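You operate a simulated robot arm through the tools that you are given. There is no shell and no other tool. Be economical: measure what you need, move in short steps, check, and stop when the job is done.

You are at the controls of a simulated robot arm. One attempt, no reset.

TASK
Join the paper ends with the long white tape piece and free both clamp bars.
Fine: press it down with the grey bar from the rack and put that back; the brake stays on, the other tape pieces stay. Set down upright: grey bar.

It is judged by the outcome, as a careful person would: the job done as asked, and still so three seconds after it is handed in. It fails if anything else is knocked over, pushed out of place, dropped, spilled or broken.

THE ROBOT
A 7-joint arm with a two-finger parallel gripper on a trunk, on a base that drives. Base frame: it is fixed to the floor where the robot stands at the start and does not move with it; the origin is under the middle of the robot, x ahead of it, y to its left, z up. Lengths are in cm, angles in rad, forces in N, time in s.
With the tool pointing down near the work surface it reaches from about 10 to 46 cm from the robot's upright axis, wherever it stands. Its first joint turns from -2.897 to 2.897 rad. Places, roughly: lower clamp bar of the join board [-150, -80, 100]; mains switch [-90, -200, 100]; orange brake lever of the bag machine [-110, -80, 70]; upper clamp bar of the join board [-150, -90, 100]. Payload 1.57 kg.
The tool frame sits at the grasp point between the pads (the TCP): z along the fingers, y along the line on which they close. The tips reach 3 cm beyond it. The gripper opens to 8 cm. The fingers are 1.7 cm wide and 1.2 cm thick; the gripper's body (4 by 8.2 cm) begins 8 cm behind the TCP.
Orientation is that of the tool frame in the base frame, as a unit quaternion [x, y, z, w]. With the fingers straight down and closing along the base's y, the tool's x points along the base's -x, its y along +y and its z along -z.

THE INTERFACE
- The arm moves only by the tool arm_command. Its argument "plan" is a list that holds one entry, the list of rows, each a list of 7 numbers: the shift along the base's x, y, z in mm, then the turn, a rotation vector about the base's x, y, z in rad, then the finger opening in mm, from 0 to 80. In form: [[[x, y, z, wx, wy, wz, claw], ...]]. A call has 1 to 10 rows; each row is the pose to reach, as a shift and turn from the pose commanded when the call began. Rows are played at 5 a second. More than 5 cm and 0.15 rad between two rows, or a gripper value outside its range, and nothing of the call is played. A pose out of reach is approached as far as the arm can. The call stops where the force on the tool passes 50 N (or 10 N more than at its start, if that is more) or the arm is blocked; 0.2 s more then pass. Each finger travels about 7.2 cm/s and halts on what it meets, pressing with about 30 N; the grip force reading is that of the motor and also rises with nothing between the fingers. The clock runs only during rows and for 0.2 s after the last one: add rows that repeat a pose to give the fingers time. The reply holds the time, the measured pose of the TCP, the force on the tool along the base axes, the opening and the grip force, in the units named above and with some noise, with the torque about the TCP (base axes, N m) and any sound that the robot's microphone picked up.
- Cameras (640 x 400 px; columns grow to the right, rows downward): "scene" is now at [22.9, -1.51, 147.96]; the picture's right is [-0.15, -0.99, 0.00], its down [-0.92, 0.14, -0.36] and it looks along [0.36, -0.06, -0.93] (base axes); focal length 264 px, centre (320, 200). "wrist" rides on the gripper at [7.2, -0.7, -12.2] in the tool frame; the picture's right is [0.09, 1.00, 0.00], its down [-0.84, 0.08, -0.54] and it looks along [-0.54, 0.05, 0.84] (tool axes); focal length 238 px, centre (320, 200). There is no depth. A picture from a camera that has moved, and an enlarged one, comes with that camera's place and axes in the base frame and with its lens. The place of the scene camera against the robot may be out by one fixed shift of up to 2.5 cm in any direction.
- snapshot(camera): a new picture of that camera. The clock stands still meanwhile.
- move_column(by): slides the trunk up (or, below 0, down) by that many cm; the arm and the scene camera ride with it, the base frame stays. It gives what a move gives, with no picture.
- roll_base(legs): drives the robot by 1 to 6 legs, each [ahead, left, turn to the left] in cm, cm and rad, along the robot's own axes; the way and the turn of a leg run together, so that a leg with both is an arc; at most 150 cm and 3.142 rad a leg. The arm and the cameras ride along, it lands a little off, and it stops where it bumps. It gives what a move gives.
- head_to(pan, tilt): turns the head with the scene camera to pan (to the left, within 1.501 rad either way) and tilt (down, from -0.506 to 1.204), counted from straight ahead of the robot. It gives what a move gives.
- zoom(camera, box): a new picture of the part [left, top, right, bottom] of that camera's present view, enlarged. The clock stands still meanwhile.
- hand_in(): hands the job in; it is judged then, once.

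Work in short steps. Places have to be worked out from the pictures, the camera data and where the tool is seen: move nearer, look again, correct. Check each grasp and each placing, and mend what went wrong. You have 120 turns and 98 pictures in all, those below and enlarged ones among them. Open the gripper and draw the arm clear of the work before you hand the job in, unless the task says otherwise; then end with one line.

The tools are called after "Call:" by a JSON object that holds its "method" and its "body". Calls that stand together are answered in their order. arm_command: Moves the arm, as the interface text tells. Its arguments: {"type":"object","properties":{"plan":{"type":"array"}},"required":["plan"]} The other tools are called the same way: move_column (by) slides the trunk up or down; roll_base (legs) drives the base; head_to (pan, tilt) turns the head that bears the scene camera; snapshot (camera) takes a picture; zoom (camera, box) takes an enlarged picture of a part of a camera's view; hand_in () hands the job in.

At the start:

```text
clock: 0.0
ee_pos: [31.0, -18.78, 90.87]
ee_rot: [0.0, 1.0, 0.0, 0.0]
force: [0.4, 0.7, 0.6]
wrist_torque: [0.01, -0.01, 0.0]
width: 8.0
finger_force: 0.0
trunk travel left (down, up): [-72.1, 26.9]
robot x, y, heading: [0.05, 0.09, -0.001]
head pan, tilt: [-0.154, 1.201]
```

scene: 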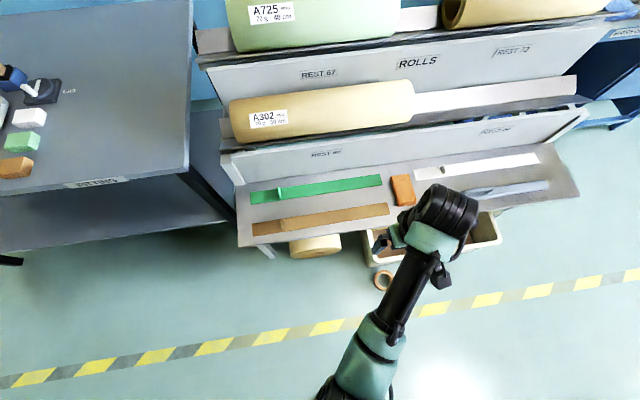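
wrist: 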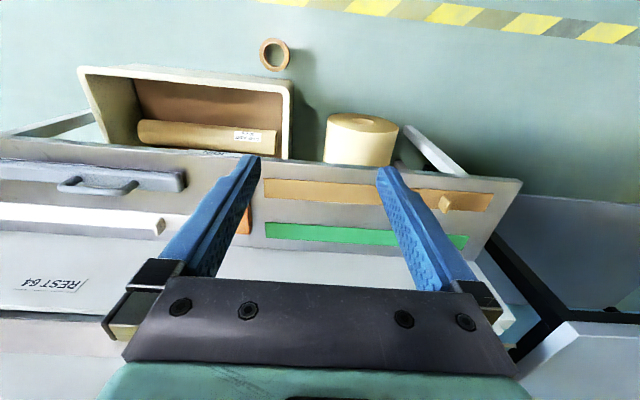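

The tape pieces and a grey bar with a handle appear to lie on the ledge ahead of me. I enlarge that area in both cameras first.

Call:
{"method": "zoom", "body": {"camera": "scene", "box": [220, 120, 600, 290]}}

Call:
{"method": "zoom", "body": {"camera": "wrist", "box": [0, 120, 280, 320]}}

Call:
{"method": "head_to", "body": {"pan": 1.5, "tilt": 0.5}}

```text
1.68 times, centred on (410, 205) of scene
camera zoom: at [22.9, -1.51, 147.96], right [-0.15, -0.99, 0.0], down [-0.92, 0.14, -0.36], along [0.36, -0.06, -0.93], focal length 444 px, centre (168, 192)
```

zoom: 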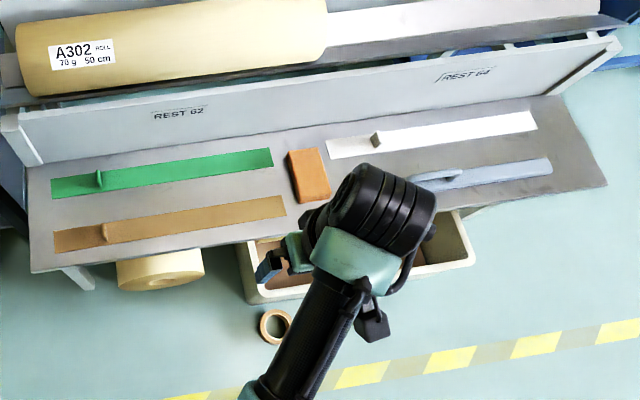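

```text
2.00 times, centred on (140, 220) of wrist
camera zoom: at [23.83, -19.39, 103.15], right [-0.09, 1.0, 0.0], down [0.84, 0.08, 0.54], along [0.54, 0.05, -0.84], focal length 477 px, centre (680, 160)
```

zoom: 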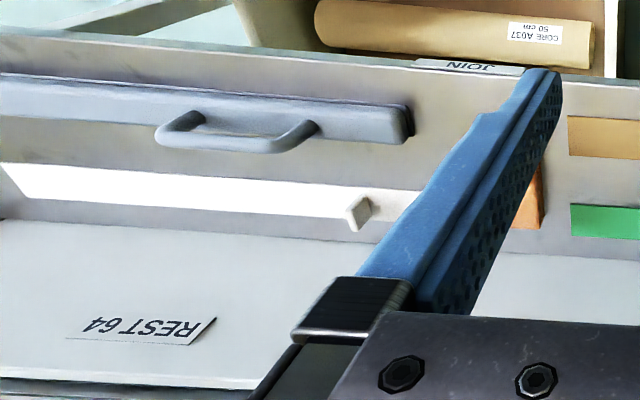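

```text
clock: 1.7
ee_pos: [31.08, -18.87, 90.85]
ee_rot: [0.0, 1.0, 0.0, 0.001]
force: [0.5, -0.3, -0.3]
wrist_torque: [-0.02, 0.0, 0.01]
width: 8.0
finger_force: 0.1
trunk travel left (down, up): [-72.1, 26.9]
robot x, y, heading: [-0.05, 0.11, 0.0]
head pan, tilt: [1.499, 0.499]
```

Next I look at the left and right sides to get oriented.

Call:
{"method": "snapshot", "body": {"camera": "scene"}}

Call:
{"method": "head_to", "body": {"pan": -1.5, "tilt": 0.4}}

Call:
{"method": "snapshot", "body": {"camera": "scene"}}

```text
93 pictures are left
camera scene: at [18.03, 8.42, 153.32], right [1.0, -0.07, 0.0], down [-0.03, -0.48, -0.88], along [0.06, 0.88, -0.48], focal length 264 px, centre (320, 200)
```

scene: 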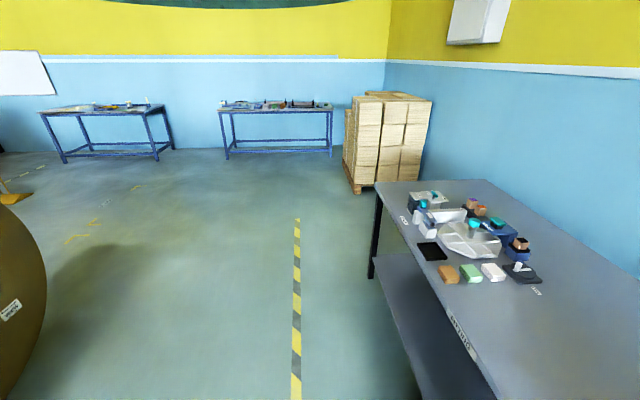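

```text
clock: 4.3
ee_pos: [31.12, -18.87, 90.89]
ee_rot: [0.0, 1.0, 0.0, 0.001]
force: [0.2, 0.0, -0.1]
wrist_torque: [-0.01, 0.02, 0.01]
width: 7.99
finger_force: 0.0
trunk travel left (down, up): [-72.1, 26.9]
robot x, y, heading: [-0.17, 0.08, -0.002]
head pan, tilt: [-1.499, 0.4]
```

```text
92 pictures are left
camera scene: at [18.04, -9.89, 154.24], right [-1.0, -0.07, 0.0], down [-0.03, 0.39, -0.92], along [0.07, -0.92, -0.39], focal length 264 px, centre (320, 200)
```

scene: 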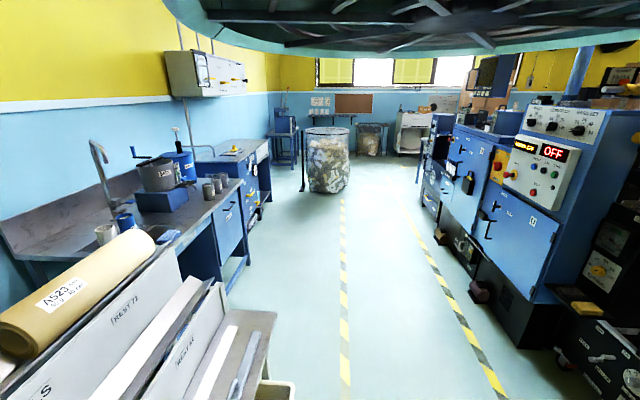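

Clear on the right; the bag machine and join board must be behind right. I turn in place to look toward (-150, -80).

Call:
{"method": "roll_base", "body": {"legs": [[0, 0, -1.3]]}}

Call:
{"method": "snapshot", "body": {"camera": "scene"}}

```text
clock: 7.8
ee_pos: [-8.24, -35.24, 91.0]
ee_rot: [0.587, 0.809, 0.0, -0.001]
force: [-0.1, -0.4, -0.3]
wrist_torque: [0.0, 0.03, -0.02]
width: 8.01
finger_force: 0.0
trunk travel left (down, up): [-72.1, 26.9]
robot x, y, heading: [-0.37, 0.01, -1.255]
head pan, tilt: [-1.499, 0.4]
```

```text
91 pictures are left
camera scene: at [-2.92, -20.31, 154.24], right [-0.38, 0.93, 0.0], down [0.36, 0.15, -0.92], along [-0.85, -0.35, -0.39], focal length 264 px, centre (320, 200)
```

scene: 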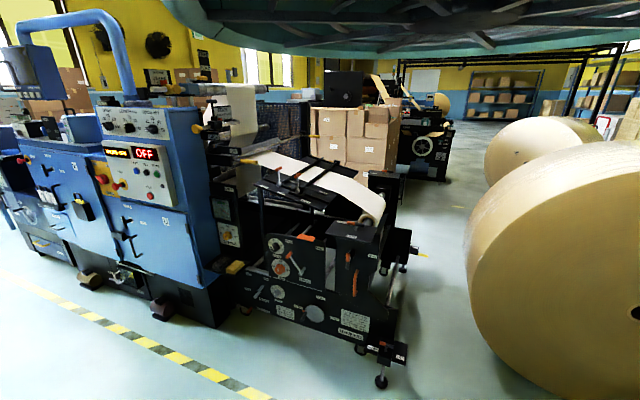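

The join board is seen at about (320,185). I enlarge it.

Call:
{"method": "zoom", "body": {"camera": "scene", "box": [220, 130, 420, 255]}}

Call:
{"method": "zoom", "body": {"camera": "scene", "box": [220, 220, 428, 350]}}

```text
3.20 times, centred on (320, 192) of scene
camera zoom: at [-2.92, -20.31, 154.24], right [-0.38, 0.93, 0.0], down [0.36, 0.15, -0.92], along [-0.85, -0.35, -0.39], focal length 844 px, centre (320, 224)
```

zoom: 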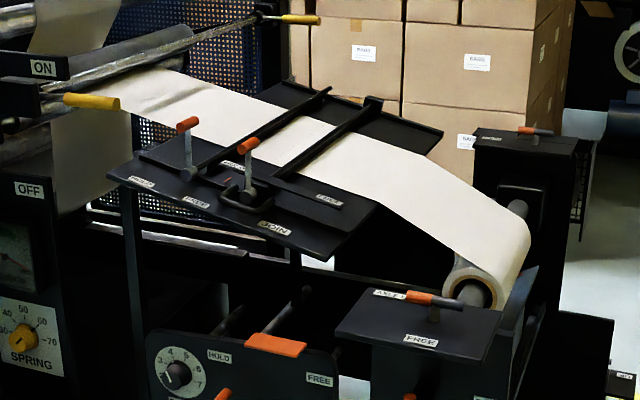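

```text
3.08 times, centred on (324, 285) of scene
camera zoom: at [-2.92, -20.31, 154.24], right [-0.38, 0.93, 0.0], down [0.36, 0.15, -0.92], along [-0.85, -0.35, -0.39], focal length 812 px, centre (308, -62)
```

zoom: 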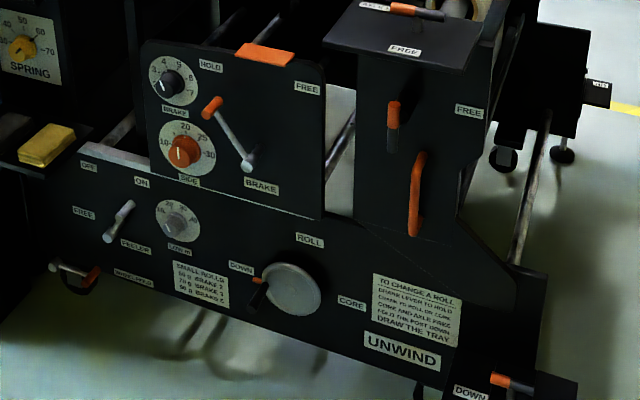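

The board is sloping with two levers labelled HOLD/FREE; the details can wait until I'm near. First I go for the tape: turn back to face the rack and move right so that the white strip is ahead.

Call:
{"method": "roll_base", "body": {"legs": [[0, 0, 1.255], [0, -45, 0], [8, 0, 0]]}}

Call:
{"method": "head_to", "body": {"pan": 0.0, "tilt": 1.15}}

Call:
{"method": "snapshot", "body": {"camera": "scene"}}

Call:
{"method": "snapshot", "body": {"camera": "wrist"}}

```text
clock: 14.5
ee_pos: [39.06, -64.98, 90.94]
ee_rot: [0.008, 1.0, -0.001, -0.001]
force: [0.4, -0.2, -0.1]
wrist_torque: [-0.04, 0.04, -0.01]
width: 8.01
finger_force: 0.1
trunk travel left (down, up): [-72.1, 26.9]
robot x, y, heading: [8.07, -45.91, -0.016]
head pan, tilt: [-1.499, 0.4]
stopped in leg 3: the robot was blocked; the commanded pose is now the measured one
```

```text
clock: 16.1
ee_pos: [39.04, -64.94, 90.92]
ee_rot: [0.008, 1.0, 0.0, 0.0]
force: [-0.7, 0.6, -0.4]
wrist_torque: [0.03, 0.02, -0.02]
width: 8.0
finger_force: 0.0
trunk travel left (down, up): [-72.1, 26.9]
robot x, y, heading: [7.95, -45.62, -0.018]
head pan, tilt: [0.0, 1.15]
```

```text
88 pictures are left
camera scene: at [31.48, -46.77, 148.25], right [-0.02, -1.0, 0.0], down [-0.91, 0.01, -0.41], along [0.41, -0.01, -0.91], focal length 264 px, centre (320, 200)
```

scene: 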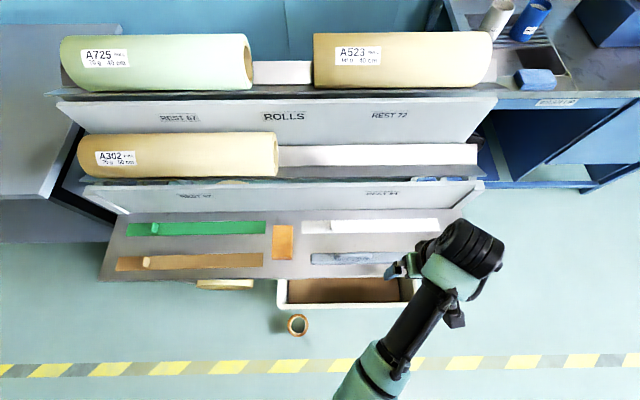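

```text
87 pictures are left
camera wrist: at [31.68, -65.52, 103.14], right [-0.08, 1.0, 0.0], down [0.84, 0.06, 0.54], along [0.54, 0.04, -0.84], focal length 238 px, centre (320, 200)
```

wrist: 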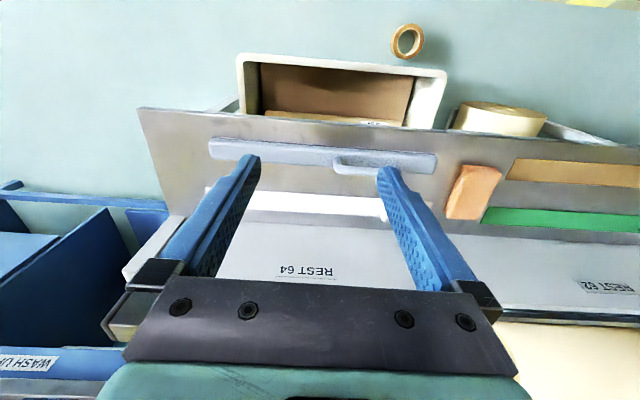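

The drive ended touching something, maybe the tape ring on the floor, so I won't push farther there. I move the hand left over the tab's y and look from there.

Call:
{"method": "arm_command", "body": {"plan": [[[0, 40, 0, 0, 0, 0, 80], [0, 80, 0, 0, 0, 0, 80], [0, 120, 0, 0, 0, 0, 80], [0, 160, 0, 0, 0, 0, 80], [0, 190, 0, 0, 0, 0, 80], [-40, 210, 0, 0, 0, 0, 80]]]}}

Call:
{"method": "snapshot", "body": {"camera": "wrist"}}

Call:
{"method": "zoom", "body": {"camera": "scene", "box": [260, 180, 500, 330]}}

```text
clock: 17.5
ee_pos: [35.24, -43.87, 91.03]
ee_rot: [0.008, 1.0, 0.001, 0.001]
force: [0.7, 0.5, 0.8]
wrist_torque: [-0.04, -0.01, 0.02]
width: 8.0
finger_force: 0.0
trunk travel left (down, up): [-72.1, 26.9]
robot x, y, heading: [8.21, -45.51, -0.013]
head pan, tilt: [0.0, 1.15]
```

```text
86 pictures are left
camera wrist: at [27.93, -44.24, 103.34], right [-0.08, 1.0, 0.0], down [0.84, 0.06, 0.54], along [0.54, 0.04, -0.84], focal length 238 px, centre (320, 200)
```

wrist: 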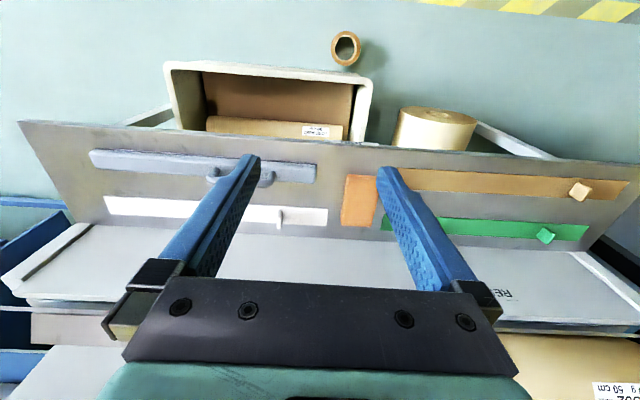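

```text
2.67 times, centred on (380, 255) of scene
camera zoom: at [31.33, -46.74, 148.27], right [-0.01, -1.0, 0.0], down [-0.91, 0.01, -0.41], along [0.41, -0.01, -0.91], focal length 704 px, centre (160, 53)
```

zoom: 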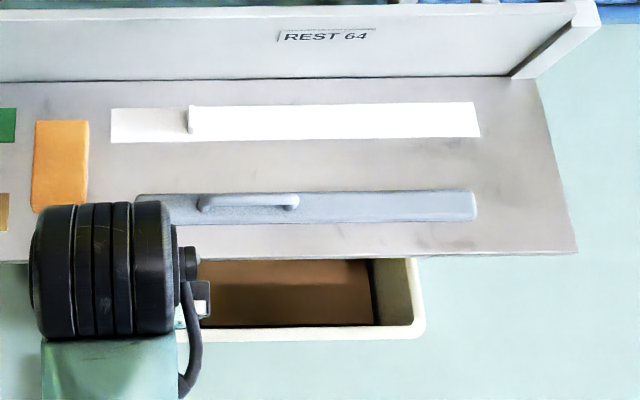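

The tab is a thin plate across y, at roughly (59,-50.5,63), just beyond reach from here. I back off slightly, shift right away from the floor ring, and try forward again to see what stopped me.

Call:
{"method": "roll_base", "body": {"legs": [[-2, 0, 0.014], [0, -20, 0], [8, 0, 0]]}}

Call:
{"method": "snapshot", "body": {"camera": "scene"}}

```text
clock: 20.1
ee_pos: [41.17, -64.04, 90.92]
ee_rot: [0.001, 1.0, 0.001, -0.001]
force: [0.2, -0.5, -0.2]
wrist_torque: [0.01, 0.04, -0.01]
width: 7.97
finger_force: 0.0
trunk travel left (down, up): [-72.1, 26.9]
robot x, y, heading: [14.25, -66.71, 0.002]
head pan, tilt: [0.0, 1.15]
```

```text
84 pictures are left
camera scene: at [37.46, -67.07, 148.23], right [0.0, -1.0, 0.0], down [-0.91, 0.0, -0.41], along [0.41, 0.0, -0.91], focal length 264 px, centre (320, 200)
```

scene: 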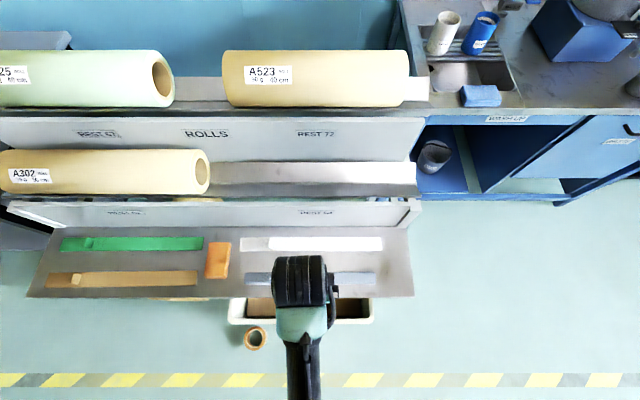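

The ring was the blocker; here I'm clear of it. Forward a bit more.

Call:
{"method": "roll_base", "body": {"legs": [[6, 0, 0]]}}

Call:
{"method": "arm_command", "body": {"plan": [[[0, 40, 0, 0, 0, 0, 80], [0, 80, 0, 0, 0, 0, 80], [0, 120, 0, 0, 0, 0, 80], [0, 120, 0, 0, 0, 0, 80]]]}}

Call:
{"method": "snapshot", "body": {"camera": "wrist"}}

```text
clock: 21.2
ee_pos: [45.67, -64.11, 91.05]
ee_rot: [0.001, 1.0, -0.001, 0.001]
force: [0.1, -0.2, 0.6]
wrist_torque: [0.01, -0.01, -0.03]
width: 8.03
finger_force: 0.0
trunk travel left (down, up): [-72.1, 26.9]
robot x, y, heading: [18.41, -66.68, -0.003]
head pan, tilt: [0.0, 1.15]
stopped in leg 1: the robot was blocked; the commanded pose is now the measured one
```

```text
clock: 22.2
ee_pos: [45.17, -52.23, 91.4]
ee_rot: [0.0, 1.0, 0.0, 0.0]
force: [-0.8, -0.3, 0.7]
wrist_torque: [0.01, -0.03, 0.0]
width: 7.97
finger_force: 0.1
trunk travel left (down, up): [-72.1, 26.9]
robot x, y, heading: [18.55, -66.24, 0.0]
head pan, tilt: [0.0, 1.15]
```

```text
83 pictures are left
camera wrist: at [37.95, -52.76, 103.67], right [-0.09, 1.0, 0.0], down [0.84, 0.08, 0.54], along [0.54, 0.05, -0.84], focal length 238 px, centre (320, 200)
```

wrist: 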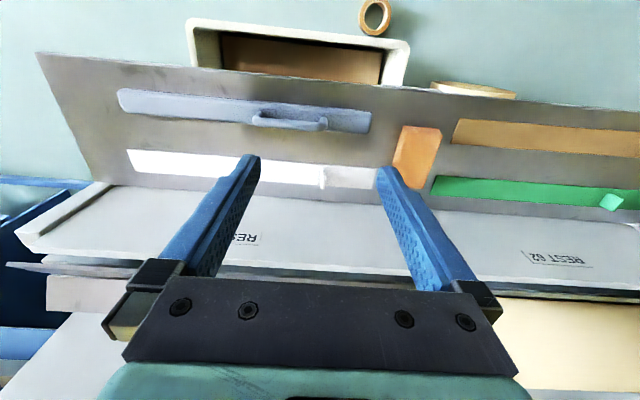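

Tab triangulated from wrist views: about (58.5,-50.4,63.7). The base is now touching the floor box, so no more forward. I enlarge to check clearance to the shelf behind the tape.

Call:
{"method": "zoom", "body": {"camera": "wrist", "box": [240, 120, 400, 220]}}

Call:
{"method": "snapshot", "body": {"camera": "scene"}}

```text
4.00 times, centred on (320, 170) of wrist
camera zoom: at [37.95, -52.76, 103.67], right [-0.09, 1.0, 0.0], down [0.84, 0.08, 0.54], along [0.54, 0.05, -0.84], focal length 953 px, centre (320, 320)
```

zoom: 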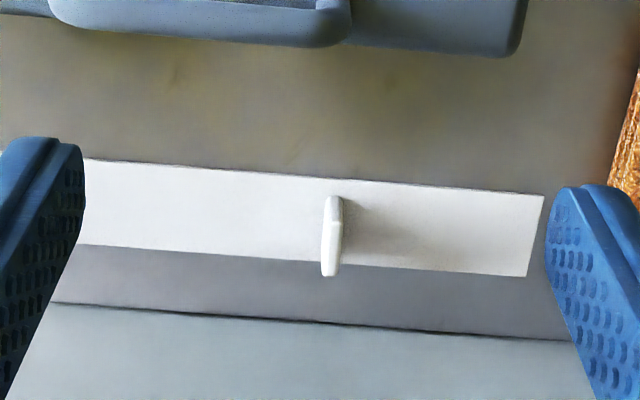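

```text
81 pictures are left
camera scene: at [41.86, -67.13, 148.25], right [0.0, -1.0, 0.0], down [-0.91, 0.0, -0.41], along [0.41, 0.0, -0.91], focal length 264 px, centre (320, 200)
```

scene: 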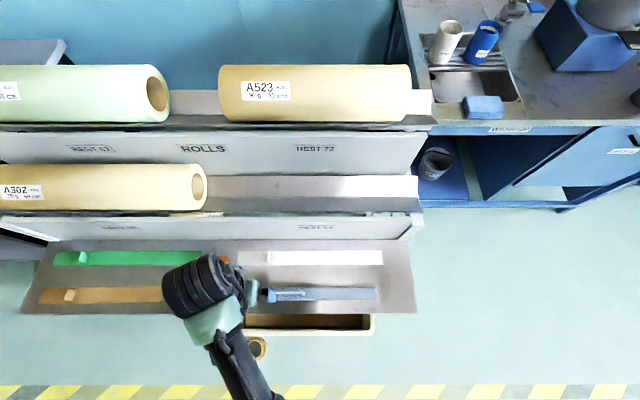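

The tab is about 0.8 cm thick in y and the shelf leans back, so a vertical descent is fine. I move the hand above it, then bring the trunk down part-way and look again.

Call:
{"method": "arm_command", "body": {"plan": [[[40, 10, 0, 0, 0, 0, 80], [80, 15, 0, 0, 0, 0, 60], [120, 18, 0, 0, 0, 0, 50], [133, 18, 0, 0, 0, 0, 50], [133, 18, 0, 0, 0, 0, 50]]]}}

Call:
{"method": "move_column", "body": {"by": -16}}

Call:
{"method": "snapshot", "body": {"camera": "wrist"}}

```text
clock: 23.4
ee_pos: [59.11, -50.37, 91.01]
ee_rot: [0.0, 1.0, 0.0, 0.0]
force: [0.6, 0.6, 0.3]
wrist_torque: [-0.03, 0.01, 0.01]
width: 5.0
finger_force: 0.0
trunk travel left (down, up): [-72.1, 26.9]
robot x, y, heading: [18.77, -66.25, -0.005]
head pan, tilt: [0.0, 1.15]
```

```text
clock: 25.2
ee_pos: [59.1, -50.55, 75.02]
ee_rot: [0.001, 1.0, 0.001, 0.001]
force: [-0.1, 0.6, 0.8]
wrist_torque: [-0.01, 0.02, -0.03]
width: 5.0
finger_force: 0.1
trunk travel left (down, up): [-56.1, 42.9]
robot x, y, heading: [18.81, -66.4, -0.004]
head pan, tilt: [0.0, 1.15]
```

```text
80 pictures are left
camera wrist: at [51.82, -51.01, 87.35], right [-0.09, 1.0, 0.0], down [0.84, 0.08, 0.54], along [0.54, 0.05, -0.84], focal length 238 px, centre (320, 200)
```

wrist: 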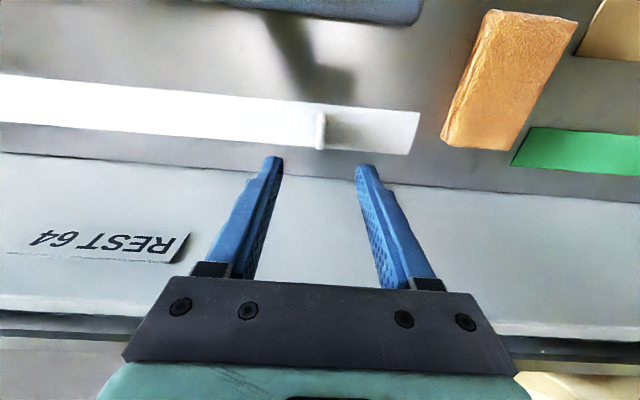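

The tab sits at about (58.8,-50.4), right below the fingers. Lower the trunk further, then check from close.

Call:
{"method": "move_column", "body": {"by": -6.5}}

Call:
{"method": "zoom", "body": {"camera": "wrist", "box": [200, 60, 440, 210]}}

```text
clock: 26.3
ee_pos: [59.1, -50.47, 68.65]
ee_rot: [0.001, 1.0, 0.0, 0.001]
force: [0.3, -0.2, -0.6]
wrist_torque: [-0.01, 0.0, 0.0]
width: 5.01
finger_force: 0.0
trunk travel left (down, up): [-49.6, 49.4]
robot x, y, heading: [18.75, -66.19, -0.002]
head pan, tilt: [0.0, 1.15]
```

```text
2.67 times, centred on (320, 135) of wrist
camera zoom: at [51.82, -51.01, 80.85], right [-0.09, 1.0, 0.0], down [0.84, 0.08, 0.54], along [0.54, 0.05, -0.84], focal length 636 px, centre (320, 373)
```

zoom: 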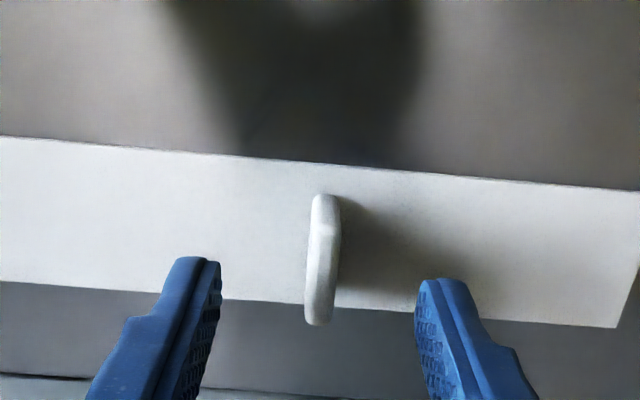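

Geometry is consistent with the strip surface near z 62.7. I lower so tips stop ~0.6 cm above it, then close on the tab.

Call:
{"method": "arm_command", "body": {"plan": [[[-2, 0, -10, 0, 0, 0, 50], [-2, 0, -20, 0, 0, 0, 40], [-2, 0, -23, 0, 0, 0, 40], [-2, 0, -23, 0, 0, 0, 20], [-2, 0, -23, 0, 0, 0, 4], [-2, 0, -23, 0, 0, 0, 0], [-2, 0, -23, 0, 0, 0, 0]]]}}

Call:
{"method": "zoom", "body": {"camera": "wrist", "box": [200, 60, 440, 210]}}

```text
clock: 27.9
ee_pos: [58.84, -50.36, 66.31]
ee_rot: [0.001, 1.0, 0.0, 0.0]
force: [-0.7, -0.8, 0.4]
wrist_torque: [0.03, -0.02, -0.01]
width: 0.68
finger_force: 26.1
trunk travel left (down, up): [-49.6, 49.4]
robot x, y, heading: [18.77, -66.74, -0.002]
head pan, tilt: [0.0, 1.15]
```

```text
2.67 times, centred on (320, 135) of wrist
camera zoom: at [51.57, -50.93, 78.5], right [-0.09, 1.0, 0.0], down [0.84, 0.08, 0.54], along [0.54, 0.05, -0.84], focal length 636 px, centre (320, 373)
```

zoom: 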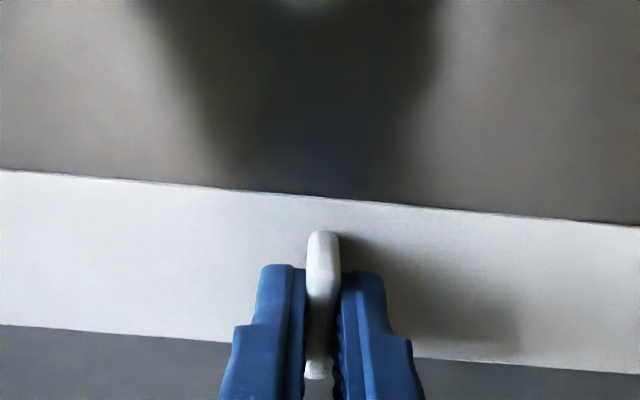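

Gripped at 0.68 cm. I lift straight up slowly and check that the whole strip comes along.

Call:
{"method": "arm_command", "body": {"plan": [[[0, 0, 5, 0, 0, 0, 0], [0, 0, 15, 0, 0, 0, 0], [0, 0, 30, 0, 0, 0, 0], [0, 0, 50, 0, 0, 0, 0], [0, 0, 80, 0, 0, 0, 0]]]}}

Call:
{"method": "snapshot", "body": {"camera": "wrist"}}

Call:
{"method": "snapshot", "body": {"camera": "scene"}}

```text
clock: 29.1
ee_pos: [58.94, -50.68, 74.28]
ee_rot: [0.005, 1.0, 0.004, 0.0]
force: [-3.9, 2.1, -3.7]
wrist_torque: [-0.26, -0.38, 0.04]
width: 0.0
finger_force: 21.4
trunk travel left (down, up): [-49.6, 49.4]
robot x, y, heading: [18.26, -66.39, 0.0]
head pan, tilt: [0.0, 1.15]
```

```text
77 pictures are left
camera wrist: at [51.72, -51.26, 86.58], right [-0.08, 1.0, 0.01], down [0.84, 0.07, 0.54], along [0.54, 0.05, -0.84], focal length 238 px, centre (320, 200)
```

wrist: 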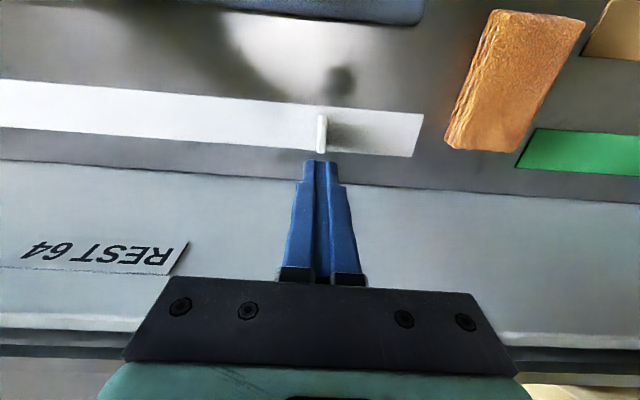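

```text
76 pictures are left
camera scene: at [41.96, -67.29, 125.71], right [0.0, -1.0, 0.0], down [-0.91, 0.0, -0.41], along [0.41, 0.0, -0.91], focal length 264 px, centre (320, 200)
```

scene: 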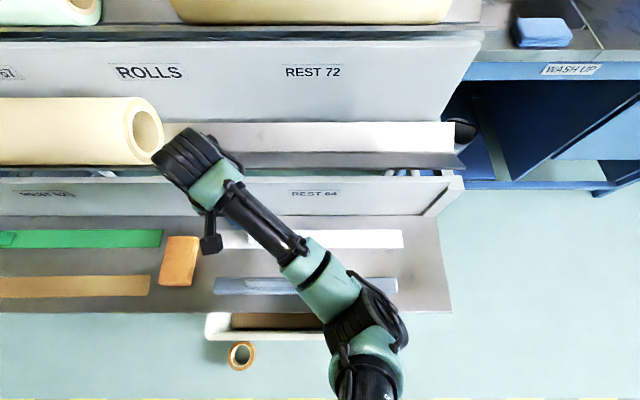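

It slipped out, strip still in place. There's a small residual force on the tool; I open and hold a moment to read it again.

Call:
{"method": "arm_command", "body": {"plan": [[[0, 0, 0, 0, 0, 0, 40], [0, 0, 0, 0, 0, 0, 40], [0, 0, 0, 0, 0, 0, 40]]]}}

Call:
{"method": "zoom", "body": {"camera": "scene", "box": [120, 100, 440, 300]}}

```text
clock: 29.9
ee_pos: [58.72, -50.6, 74.25]
ee_rot: [0.0, 1.0, 0.0, 0.001]
force: [0.4, -0.1, -0.8]
wrist_torque: [-0.02, -0.06, 0.02]
width: 4.01
finger_force: 0.0
trunk travel left (down, up): [-49.6, 49.4]
robot x, y, heading: [18.36, -66.5, -0.003]
head pan, tilt: [0.0, 1.15]
```

```text
2.00 times, centred on (280, 200) of scene
camera zoom: at [41.89, -67.09, 125.75], right [0.0, -1.0, 0.0], down [-0.91, 0.0, -0.41], along [0.41, 0.0, -0.91], focal length 528 px, centre (400, 200)
```

zoom: 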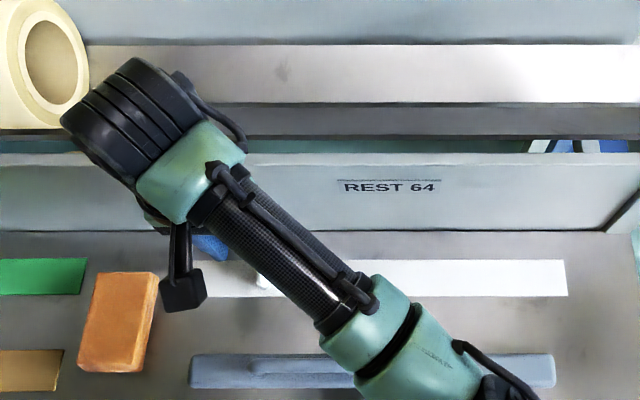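

No contact now. I retry with a deeper grip, then lift very slowly in millimetres to read the pull.

Call:
{"method": "arm_command", "body": {"plan": [[[1, 2, -40, 0, 0, 0, 40], [1, 2, -75, 0, 0, 0, 30], [1, 2, -81, 0, 0, 0, 30], [1, 2, -84, 0, 0, 0, 30], [1, 2, -84, 0, 0, 0, 0], [1, 2, -84, 0, 0, 0, 0], [1, 2, -84, 0, 0, 0, 0], [1, 2, -84, 0, 0, 0, 0]]]}}

Call:
{"method": "arm_command", "body": {"plan": [[[0, 0, 1, 0, 0, 0, 0], [0, 0, 2, 0, 0, 0, 0], [0, 0, 3, 0, 0, 0, 0]]]}}

Call:
{"method": "zoom", "body": {"camera": "wrist", "box": [200, 60, 440, 210]}}

```text
clock: 31.7
ee_pos: [58.63, -50.21, 66.01]
ee_rot: [0.0, 1.0, -0.001, 0.001]
force: [0.7, -0.4, 0.7]
wrist_torque: [0.01, -0.02, 0.0]
width: 0.67
finger_force: 26.6
trunk travel left (down, up): [-49.6, 49.4]
robot x, y, heading: [18.64, -66.38, -0.002]
head pan, tilt: [0.0, 1.15]
```

```text
clock: 32.5
ee_pos: [58.93, -50.12, 66.28]
ee_rot: [0.001, 1.0, 0.0, 0.002]
force: [0.3, -0.5, -0.6]
wrist_torque: [0.04, -0.02, -0.01]
width: 0.65
finger_force: 25.9
trunk travel left (down, up): [-49.6, 49.4]
robot x, y, heading: [18.64, -66.25, -0.003]
head pan, tilt: [0.0, 1.15]
```

```text
2.67 times, centred on (320, 135) of wrist
camera zoom: at [51.6, -50.74, 78.51], right [-0.09, 1.0, 0.0], down [0.84, 0.08, 0.54], along [0.54, 0.05, -0.84], focal length 636 px, centre (320, 373)
```

zoom: 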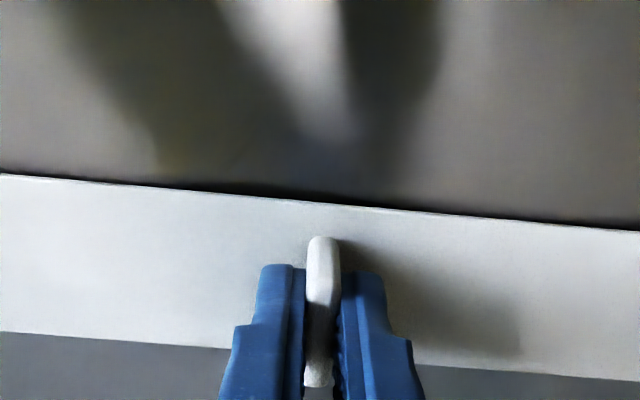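

The strip appears to be lifting (shadow gap at its edge) with no pull. Continue slowly.

Call:
{"method": "arm_command", "body": {"plan": [[[0, 0, 2, 0, 0, 0, 0], [0, 0, 4, 0, 0, 0, 0], [0, 0, 6, 0, 0, 0, 0], [0, 0, 9, 0, 0, 0, 0], [0, 0, 12, 0, 0, 0, 0], [0, 0, 15, 0, 0, 0, 0], [0, 0, 18, 0, 0, 0, 0]]]}}

Call:
{"method": "snapshot", "body": {"camera": "wrist"}}

```text
clock: 34.1
ee_pos: [59.01, -50.22, 68.1]
ee_rot: [0.001, 1.0, 0.0, 0.002]
force: [0.8, 0.1, -0.1]
wrist_torque: [0.04, 0.02, -0.03]
width: 0.69
finger_force: 25.6
trunk travel left (down, up): [-49.6, 49.4]
robot x, y, heading: [18.71, -66.52, 0.0]
head pan, tilt: [0.0, 1.15]
```

```text
73 pictures are left
camera wrist: at [51.72, -50.8, 80.25], right [-0.09, 1.0, 0.0], down [0.84, 0.08, 0.54], along [0.54, 0.05, -0.84], focal length 238 px, centre (320, 200)
```

wrist: 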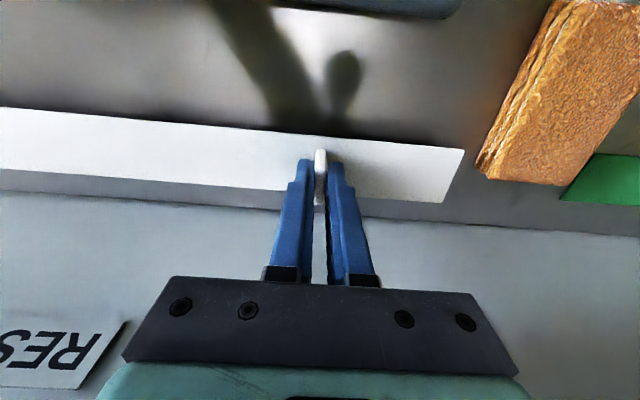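

Lifted cleanly. I continue at a gentle pace, easing back from the shelf too.

Call:
{"method": "arm_command", "body": {"plan": [[[-2, 0, 5, 0, 0, 0, 0], [-5, 0, 12, 0, 0, 0, 0], [-10, 0, 20, 0, 0, 0, 0], [-18, 0, 30, 0, 0, 0, 0], [-28, 0, 40, 0, 0, 0, 0], [-38, 0, 50, 0, 0, 0, 0], [-48, 0, 60, 0, 0, 0, 0], [-60, 0, 70, 0, 0, 0, 0], [-72, 0, 80, 0, 0, 0, 0], [-84, 0, 90, 0, 0, 0, 0]]]}}

Call:
{"method": "snapshot", "body": {"camera": "wrist"}}

```text
clock: 36.3
ee_pos: [50.65, -50.28, 76.76]
ee_rot: [0.002, 1.0, 0.0, 0.0]
force: [0.5, 0.9, 0.0]
wrist_torque: [0.03, -0.01, -0.03]
width: 0.69
finger_force: 26.5
trunk travel left (down, up): [-49.6, 49.4]
robot x, y, heading: [18.56, -66.53, 0.001]
head pan, tilt: [0.0, 1.15]
```

```text
72 pictures are left
camera wrist: at [43.37, -50.82, 89.16], right [-0.09, 1.0, 0.0], down [0.84, 0.07, 0.54], along [0.54, 0.05, -0.84], focal length 238 px, centre (320, 200)
```

wrist: 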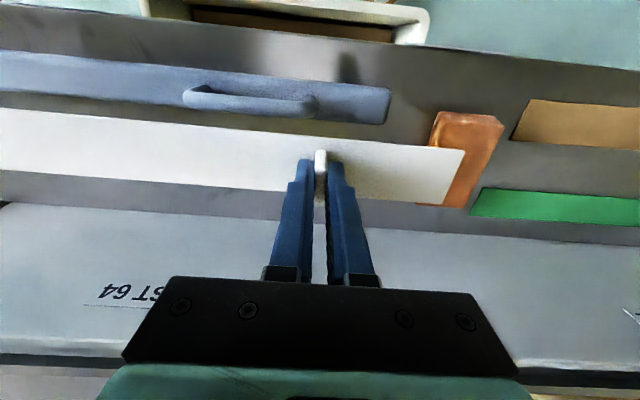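

The strip is held firmly: about 47 cm long, tab about 10 cm from its short end. I raise the trunk and back straight away from the rack.

Call:
{"method": "move_column", "body": {"by": 32}}

Call:
{"method": "roll_base", "body": {"legs": [[-35, 0, 0]]}}

Call:
{"method": "snapshot", "body": {"camera": "scene"}}

```text
clock: 39.5
ee_pos: [50.63, -50.26, 108.81]
ee_rot: [0.0, 1.0, 0.0, 0.001]
force: [-0.5, -0.9, 0.3]
wrist_torque: [0.06, -0.03, -0.02]
width: 0.68
finger_force: 26.0
trunk travel left (down, up): [-81.6, 17.4]
robot x, y, heading: [18.39, -66.31, -0.001]
head pan, tilt: [0.0, 1.15]
```

```text
clock: 41.8
ee_pos: [15.32, -50.35, 108.87]
ee_rot: [0.008, 1.0, 0.001, 0.001]
force: [-1.1, -0.5, -0.1]
wrist_torque: [0.04, -0.02, 0.02]
width: 0.68
finger_force: 25.9
trunk travel left (down, up): [-81.6, 17.4]
robot x, y, heading: [-17.01, -66.56, -0.01]
head pan, tilt: [0.0, 1.15]
```

```text
71 pictures are left
camera scene: at [6.41, -67.1, 157.75], right [-0.01, -1.0, 0.0], down [-0.91, 0.01, -0.41], along [0.41, -0.01, -0.91], focal length 264 px, centre (320, 200)
```

scene: 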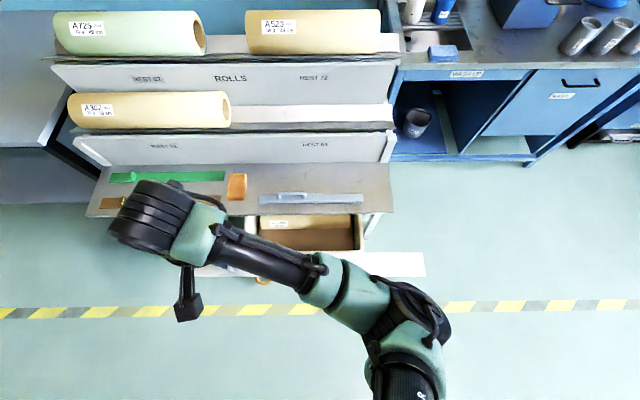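

Clear of the rack. I bring the hand in line with the robot and start yawing the strip +90° so its long end points forward.

Call:
{"method": "arm_command", "body": {"plan": [[[0, -10, 0, 0, 0, 0.14, 0], [0, -25, 0, 0, 0, 0.28, 0], [0, -45, 0, 0, 0, 0.42, 0], [0, -65, 0, 0, 0, 0.56, 0], [0, -85, 0, 0, 0, 0.7, 0], [0, -105, 0, 0, 0, 0.84, 0], [0, -125, 0, 0, 0, 0.98, 0], [0, -145, 0, 0, 0, 1.12, 0], [0, -160, 0, 0, 0, 1.26, 0], [0, -163, 0, 0, 0, 1.4, 0]]]}}

Call:
{"method": "snapshot", "body": {"camera": "scene"}}

```text
clock: 44.0
ee_pos: [15.39, -66.85, 108.77]
ee_rot: [-0.64, 0.769, 0.001, 0.0]
force: [-0.8, 0.2, 0.1]
wrist_torque: [-0.02, 0.02, 0.0]
width: 0.66
finger_force: 26.2
trunk travel left (down, up): [-81.6, 17.4]
robot x, y, heading: [-17.17, -66.1, -0.009]
head pan, tilt: [0.0, 1.15]
```

```text
70 pictures are left
camera scene: at [6.42, -67.09, 157.74], right [-0.01, -1.0, 0.0], down [-0.91, 0.01, -0.41], along [0.41, -0.01, -0.91], focal length 264 px, centre (320, 200)
```

scene: 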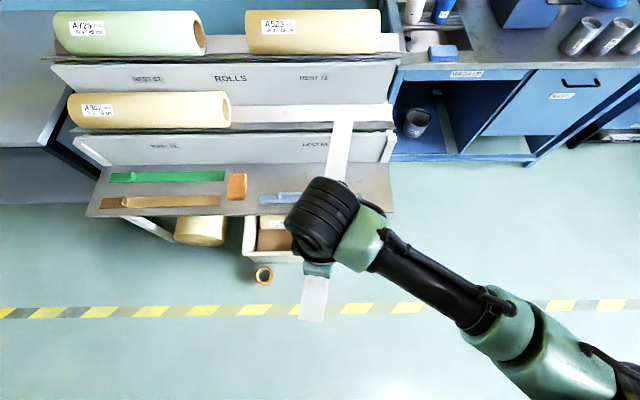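

The strip now points ahead. I turn the robot around in place toward the machine; the strip's swing (≈70 cm) is clear of rack and machine.

Call:
{"method": "roll_base", "body": {"legs": [[0, 0, -1.57], [0, 0, -1.56]]}}

Call:
{"method": "head_to", "body": {"pan": 0.0, "tilt": 0.65}}

Call:
{"method": "snapshot", "body": {"camera": "scene"}}

```text
clock: 51.9
ee_pos: [-49.09, -67.53, 108.94]
ee_rot: [0.748, 0.664, -0.001, 0.001]
force: [-0.3, -0.2, -0.2]
wrist_torque: [-0.01, -0.02, -0.02]
width: 0.67
finger_force: 25.8
trunk travel left (down, up): [-81.6, 17.4]
robot x, y, heading: [-17.19, -66.35, -3.093]
head pan, tilt: [0.0, 1.15]
```

```text
clock: 52.8
ee_pos: [-49.1, -67.69, 108.81]
ee_rot: [0.748, 0.664, -0.001, 0.001]
force: [-0.1, 0.2, 0.5]
wrist_torque: [-0.01, -0.01, -0.05]
width: 0.7
finger_force: 26.2
trunk travel left (down, up): [-81.6, 17.4]
robot x, y, heading: [-16.91, -66.31, -3.088]
head pan, tilt: [0.0, 0.649]
```

```text
69 pictures are left
camera scene: at [-42.19, -68.15, 161.48], right [-0.05, 1.0, 0.0], down [0.6, 0.03, -0.8], along [-0.79, -0.04, -0.61], focal length 264 px, centre (320, 200)
```

scene: 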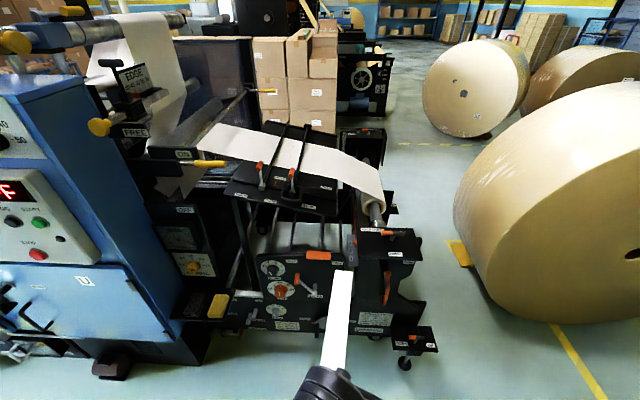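

Call:
{"method": "zoom", "body": {"camera": "scene", "box": [190, 110, 430, 260]}}

Call:
{"method": "zoom", "body": {"camera": "scene", "box": [190, 230, 446, 390]}}

```text
2.67 times, centred on (310, 185) of scene
camera zoom: at [-42.19, -68.15, 161.48], right [-0.05, 1.0, 0.0], down [0.6, 0.03, -0.8], along [-0.79, -0.04, -0.61], focal length 704 px, centre (347, 240)
```

zoom: 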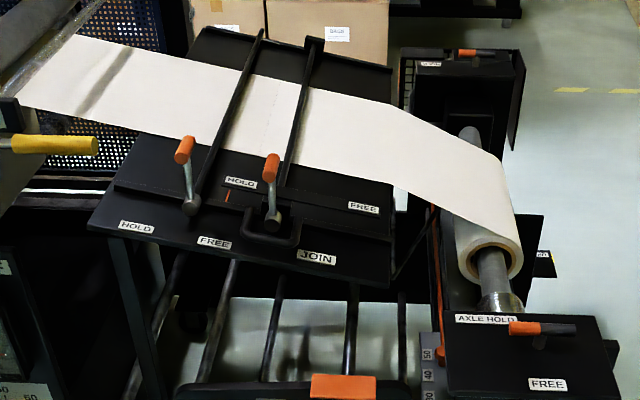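

```text
2.50 times, centred on (318, 310) of scene
camera zoom: at [-42.19, -68.15, 161.48], right [-0.05, 1.0, 0.0], down [0.6, 0.03, -0.8], along [-0.79, -0.04, -0.61], focal length 660 px, centre (325, -75)
```

zoom: 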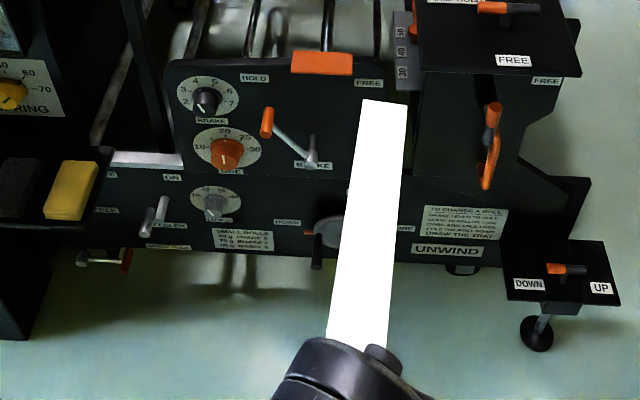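

The seam lies between the two bars, around y≈-90; levers have HOLD/FREE marks. I raise the trunk so the strip clears the levers, and approach part-way for a closer look.

Call:
{"method": "move_column", "body": {"by": 16}}

Call:
{"method": "roll_base", "body": {"legs": [[0, 0, -0.05], [0, 22, 0], [40, 0, 0]]}}

Call:
{"method": "head_to", "body": {"pan": 0.0, "tilt": 0.85}}

Call:
{"method": "snapshot", "body": {"camera": "scene"}}

```text
clock: 54.6
ee_pos: [-49.17, -67.55, 124.81]
ee_rot: [0.747, 0.664, -0.001, 0.0]
force: [-0.2, -0.5, -0.4]
wrist_torque: [0.01, -0.01, 0.02]
width: 0.68
finger_force: 26.7
trunk travel left (down, up): [-97.6, 1.4]
robot x, y, heading: [-17.01, -66.22, -3.092]
head pan, tilt: [0.0, 0.649]
```

```text
clock: 58.8
ee_pos: [-88.84, -88.14, 124.82]
ee_rot: [0.765, 0.644, -0.002, 0.0]
force: [0.2, 0.0, -0.3]
wrist_torque: [0.02, 0.0, -0.01]
width: 0.69
finger_force: 26.3
trunk travel left (down, up): [-97.6, 1.4]
robot x, y, heading: [-56.65, -88.49, -3.144]
head pan, tilt: [0.0, 0.649]
```

```text
clock: 59.5
ee_pos: [-89.05, -88.2, 124.81]
ee_rot: [0.765, 0.644, 0.001, 0.001]
force: [-0.1, 0.4, 0.0]
wrist_torque: [0.0, -0.04, 0.02]
width: 0.68
finger_force: 26.0
trunk travel left (down, up): [-97.6, 1.4]
robot x, y, heading: [-56.7, -88.29, -3.141]
head pan, tilt: [0.0, 0.85]
```

```text
66 pictures are left
camera scene: at [-81.15, -89.1, 175.82], right [0.0, 1.0, 0.0], down [0.75, 0.0, -0.66], along [-0.66, 0.0, -0.75], focal length 264 px, centre (320, 200)
```

scene: 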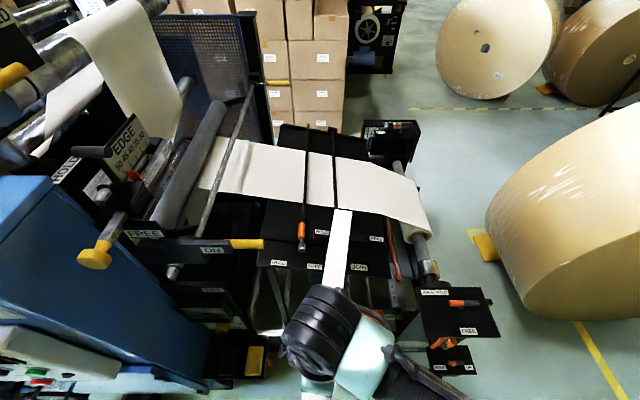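

The web spans x≈-143 to -173 (about 30 cm wide). I enlarge the seam region for details.

Call:
{"method": "zoom", "body": {"camera": "scene", "box": [240, 115, 400, 215]}}

Call:
{"method": "zoom", "body": {"camera": "scene", "box": [250, 200, 410, 300]}}

```text
4.00 times, centred on (320, 165) of scene
camera zoom: at [-81.15, -89.1, 175.82], right [0.0, 1.0, 0.0], down [0.75, 0.0, -0.66], along [-0.66, 0.0, -0.75], focal length 1055 px, centre (320, 340)
```

zoom: 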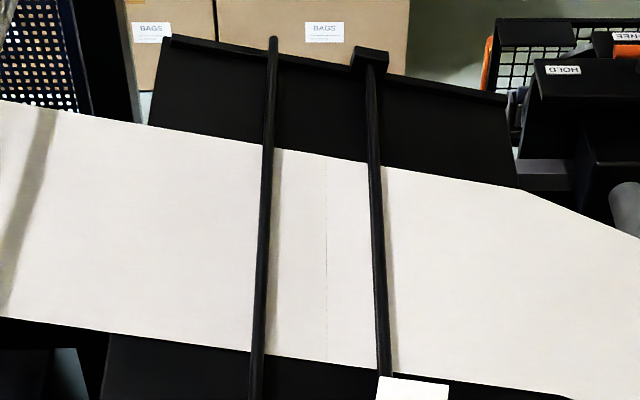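

```text
4.00 times, centred on (330, 250) of scene
camera zoom: at [-81.15, -89.1, 175.82], right [0.0, 1.0, 0.0], down [0.75, 0.0, -0.66], along [-0.66, 0.0, -0.75], focal length 1055 px, centre (280, 0)
```

zoom: 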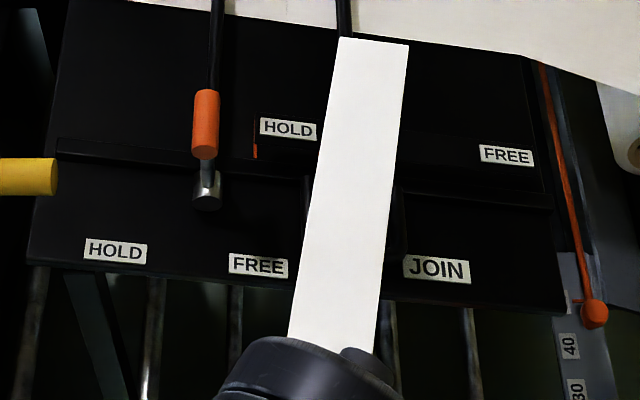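

The board slopes down toward +y by roughly 0.24 rad, bars ~12 cm apart with the seam midway at y≈-88.6. I square up the strip's yaw and test how far the arm can extend at this height.

Call:
{"method": "arm_command", "body": {"plan": [[[-20, 0, 0, 0, 0, 0.08, 0], [-40, 0, 0, 0, 0, 0.17, 0], [-70, 0, 0, 0, 0, 0.17, 0], [-100, 0, 0, 0, 0, 0.17, 0], [-130, 0, 0, 0, 0, 0.17, 0], [-160, 0, 0, 0, 0, 0.17, 0], [-180, 0, 0, 0, 0, 0.17, 0], [-200, 0, 0, 0, 0, 0.17, 0], [-220, 0, 0, 0, 0, 0.17, 0]]]}}

Call:
{"method": "snapshot", "body": {"camera": "scene"}}

```text
clock: 61.5
ee_pos: [-110.93, -88.13, 124.91]
ee_rot: [0.708, 0.707, 0.0, 0.001]
force: [0.2, 0.5, 0.5]
wrist_torque: [-0.03, -0.07, 0.01]
width: 0.68
finger_force: 26.0
trunk travel left (down, up): [-97.6, 1.4]
robot x, y, heading: [-56.54, -88.46, -3.142]
head pan, tilt: [0.0, 0.85]
```

```text
63 pictures are left
camera scene: at [-81.16, -89.14, 175.82], right [0.0, 1.0, 0.0], down [0.75, 0.0, -0.66], along [-0.66, 0.0, -0.75], focal length 264 px, centre (320, 200)
```

scene: 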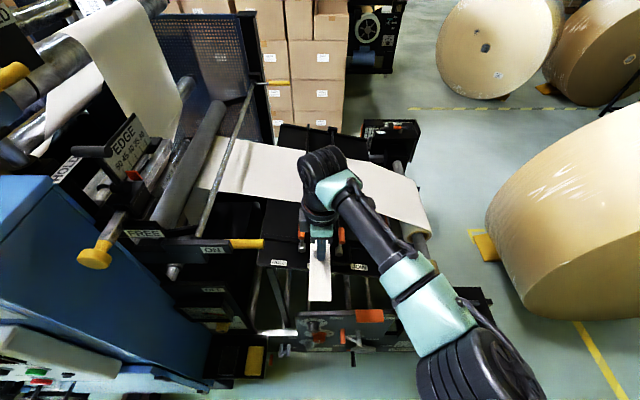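

The arm reaches well past 54 cm here. I drive forward 22 cm so that the hand gets to about x=-133 with the strip still ~20 cm above the board.

Call:
{"method": "roll_base", "body": {"legs": [[22, 0, 0]]}}

Call:
{"method": "head_to", "body": {"pan": -0.1, "tilt": 1.1}}

Call:
{"method": "snapshot", "body": {"camera": "scene"}}

Call:
{"method": "snapshot", "body": {"camera": "wrist"}}

```text
clock: 63.2
ee_pos: [-132.43, -88.42, 124.93]
ee_rot: [0.706, 0.709, -0.001, 0.0]
force: [0.0, 0.9, -1.4]
wrist_torque: [0.05, -0.03, -0.02]
width: 0.7
finger_force: 26.6
trunk travel left (down, up): [-97.6, 1.4]
robot x, y, heading: [-78.33, -88.3, -3.137]
head pan, tilt: [0.0, 0.85]
```

```text
clock: 64.0
ee_pos: [-132.6, -88.45, 124.92]
ee_rot: [0.706, 0.708, 0.0, 0.0]
force: [-1.0, 0.0, -1.2]
wrist_torque: [0.0, -0.05, 0.01]
width: 0.69
finger_force: 25.7
trunk travel left (down, up): [-97.6, 1.4]
robot x, y, heading: [-78.09, -88.48, -3.133]
head pan, tilt: [-0.099, 1.1]
```

```text
62 pictures are left
camera scene: at [-101.2, -88.62, 174.05], right [0.09, 1.0, 0.0], down [0.89, -0.08, -0.45], along [-0.45, 0.04, -0.89], focal length 264 px, centre (320, 200)
```

scene: 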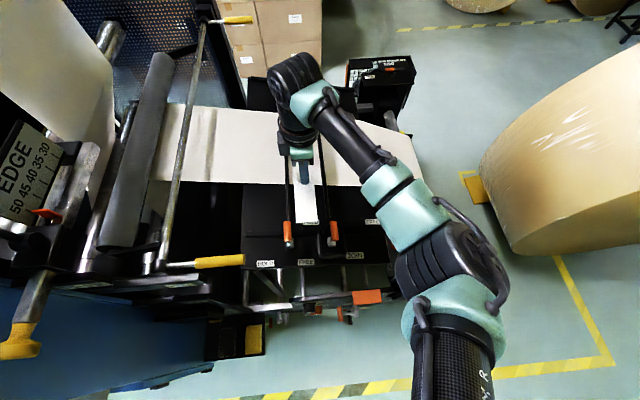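

```text
61 pictures are left
camera wrist: at [-133.33, -81.19, 137.15], right [1.0, 0.1, 0.0], down [0.08, -0.84, 0.54], along [0.05, -0.54, -0.84], focal length 238 px, centre (320, 200)
```

wrist: 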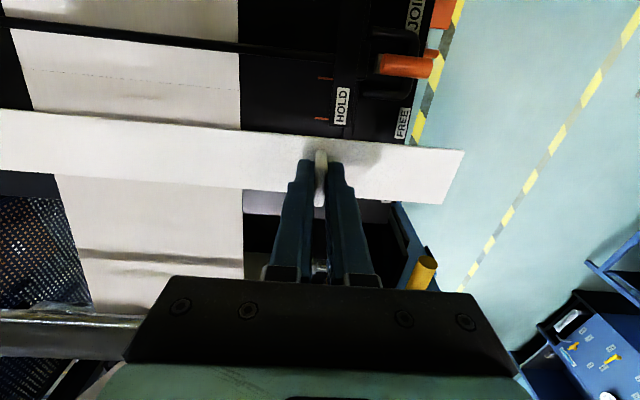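

The wrist camera sees the seam and red marks on the board. I enlarge.

Call:
{"method": "zoom", "body": {"camera": "wrist", "box": [0, 0, 480, 300]}}

Call:
{"method": "zoom", "body": {"camera": "wrist", "box": [180, 20, 372, 140]}}

```text
1.33 times, centred on (240, 150) of wrist
camera zoom: at [-133.33, -81.19, 137.15], right [1.0, 0.1, 0.0], down [0.08, -0.84, 0.54], along [0.05, -0.54, -0.84], focal length 318 px, centre (427, 267)
```

zoom: 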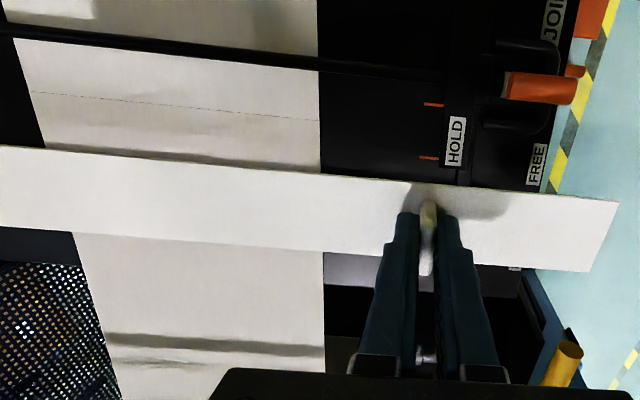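

```text
3.33 times, centred on (276, 80) of wrist
camera zoom: at [-133.33, -81.19, 137.15], right [1.0, 0.1, 0.0], down [0.08, -0.84, 0.54], along [0.05, -0.54, -0.84], focal length 794 px, centre (467, 600)
```

zoom: 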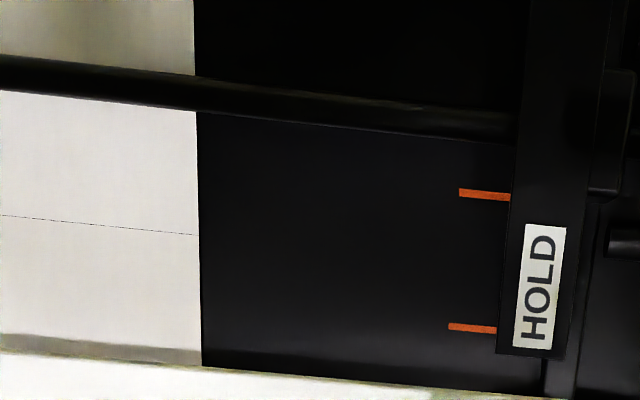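

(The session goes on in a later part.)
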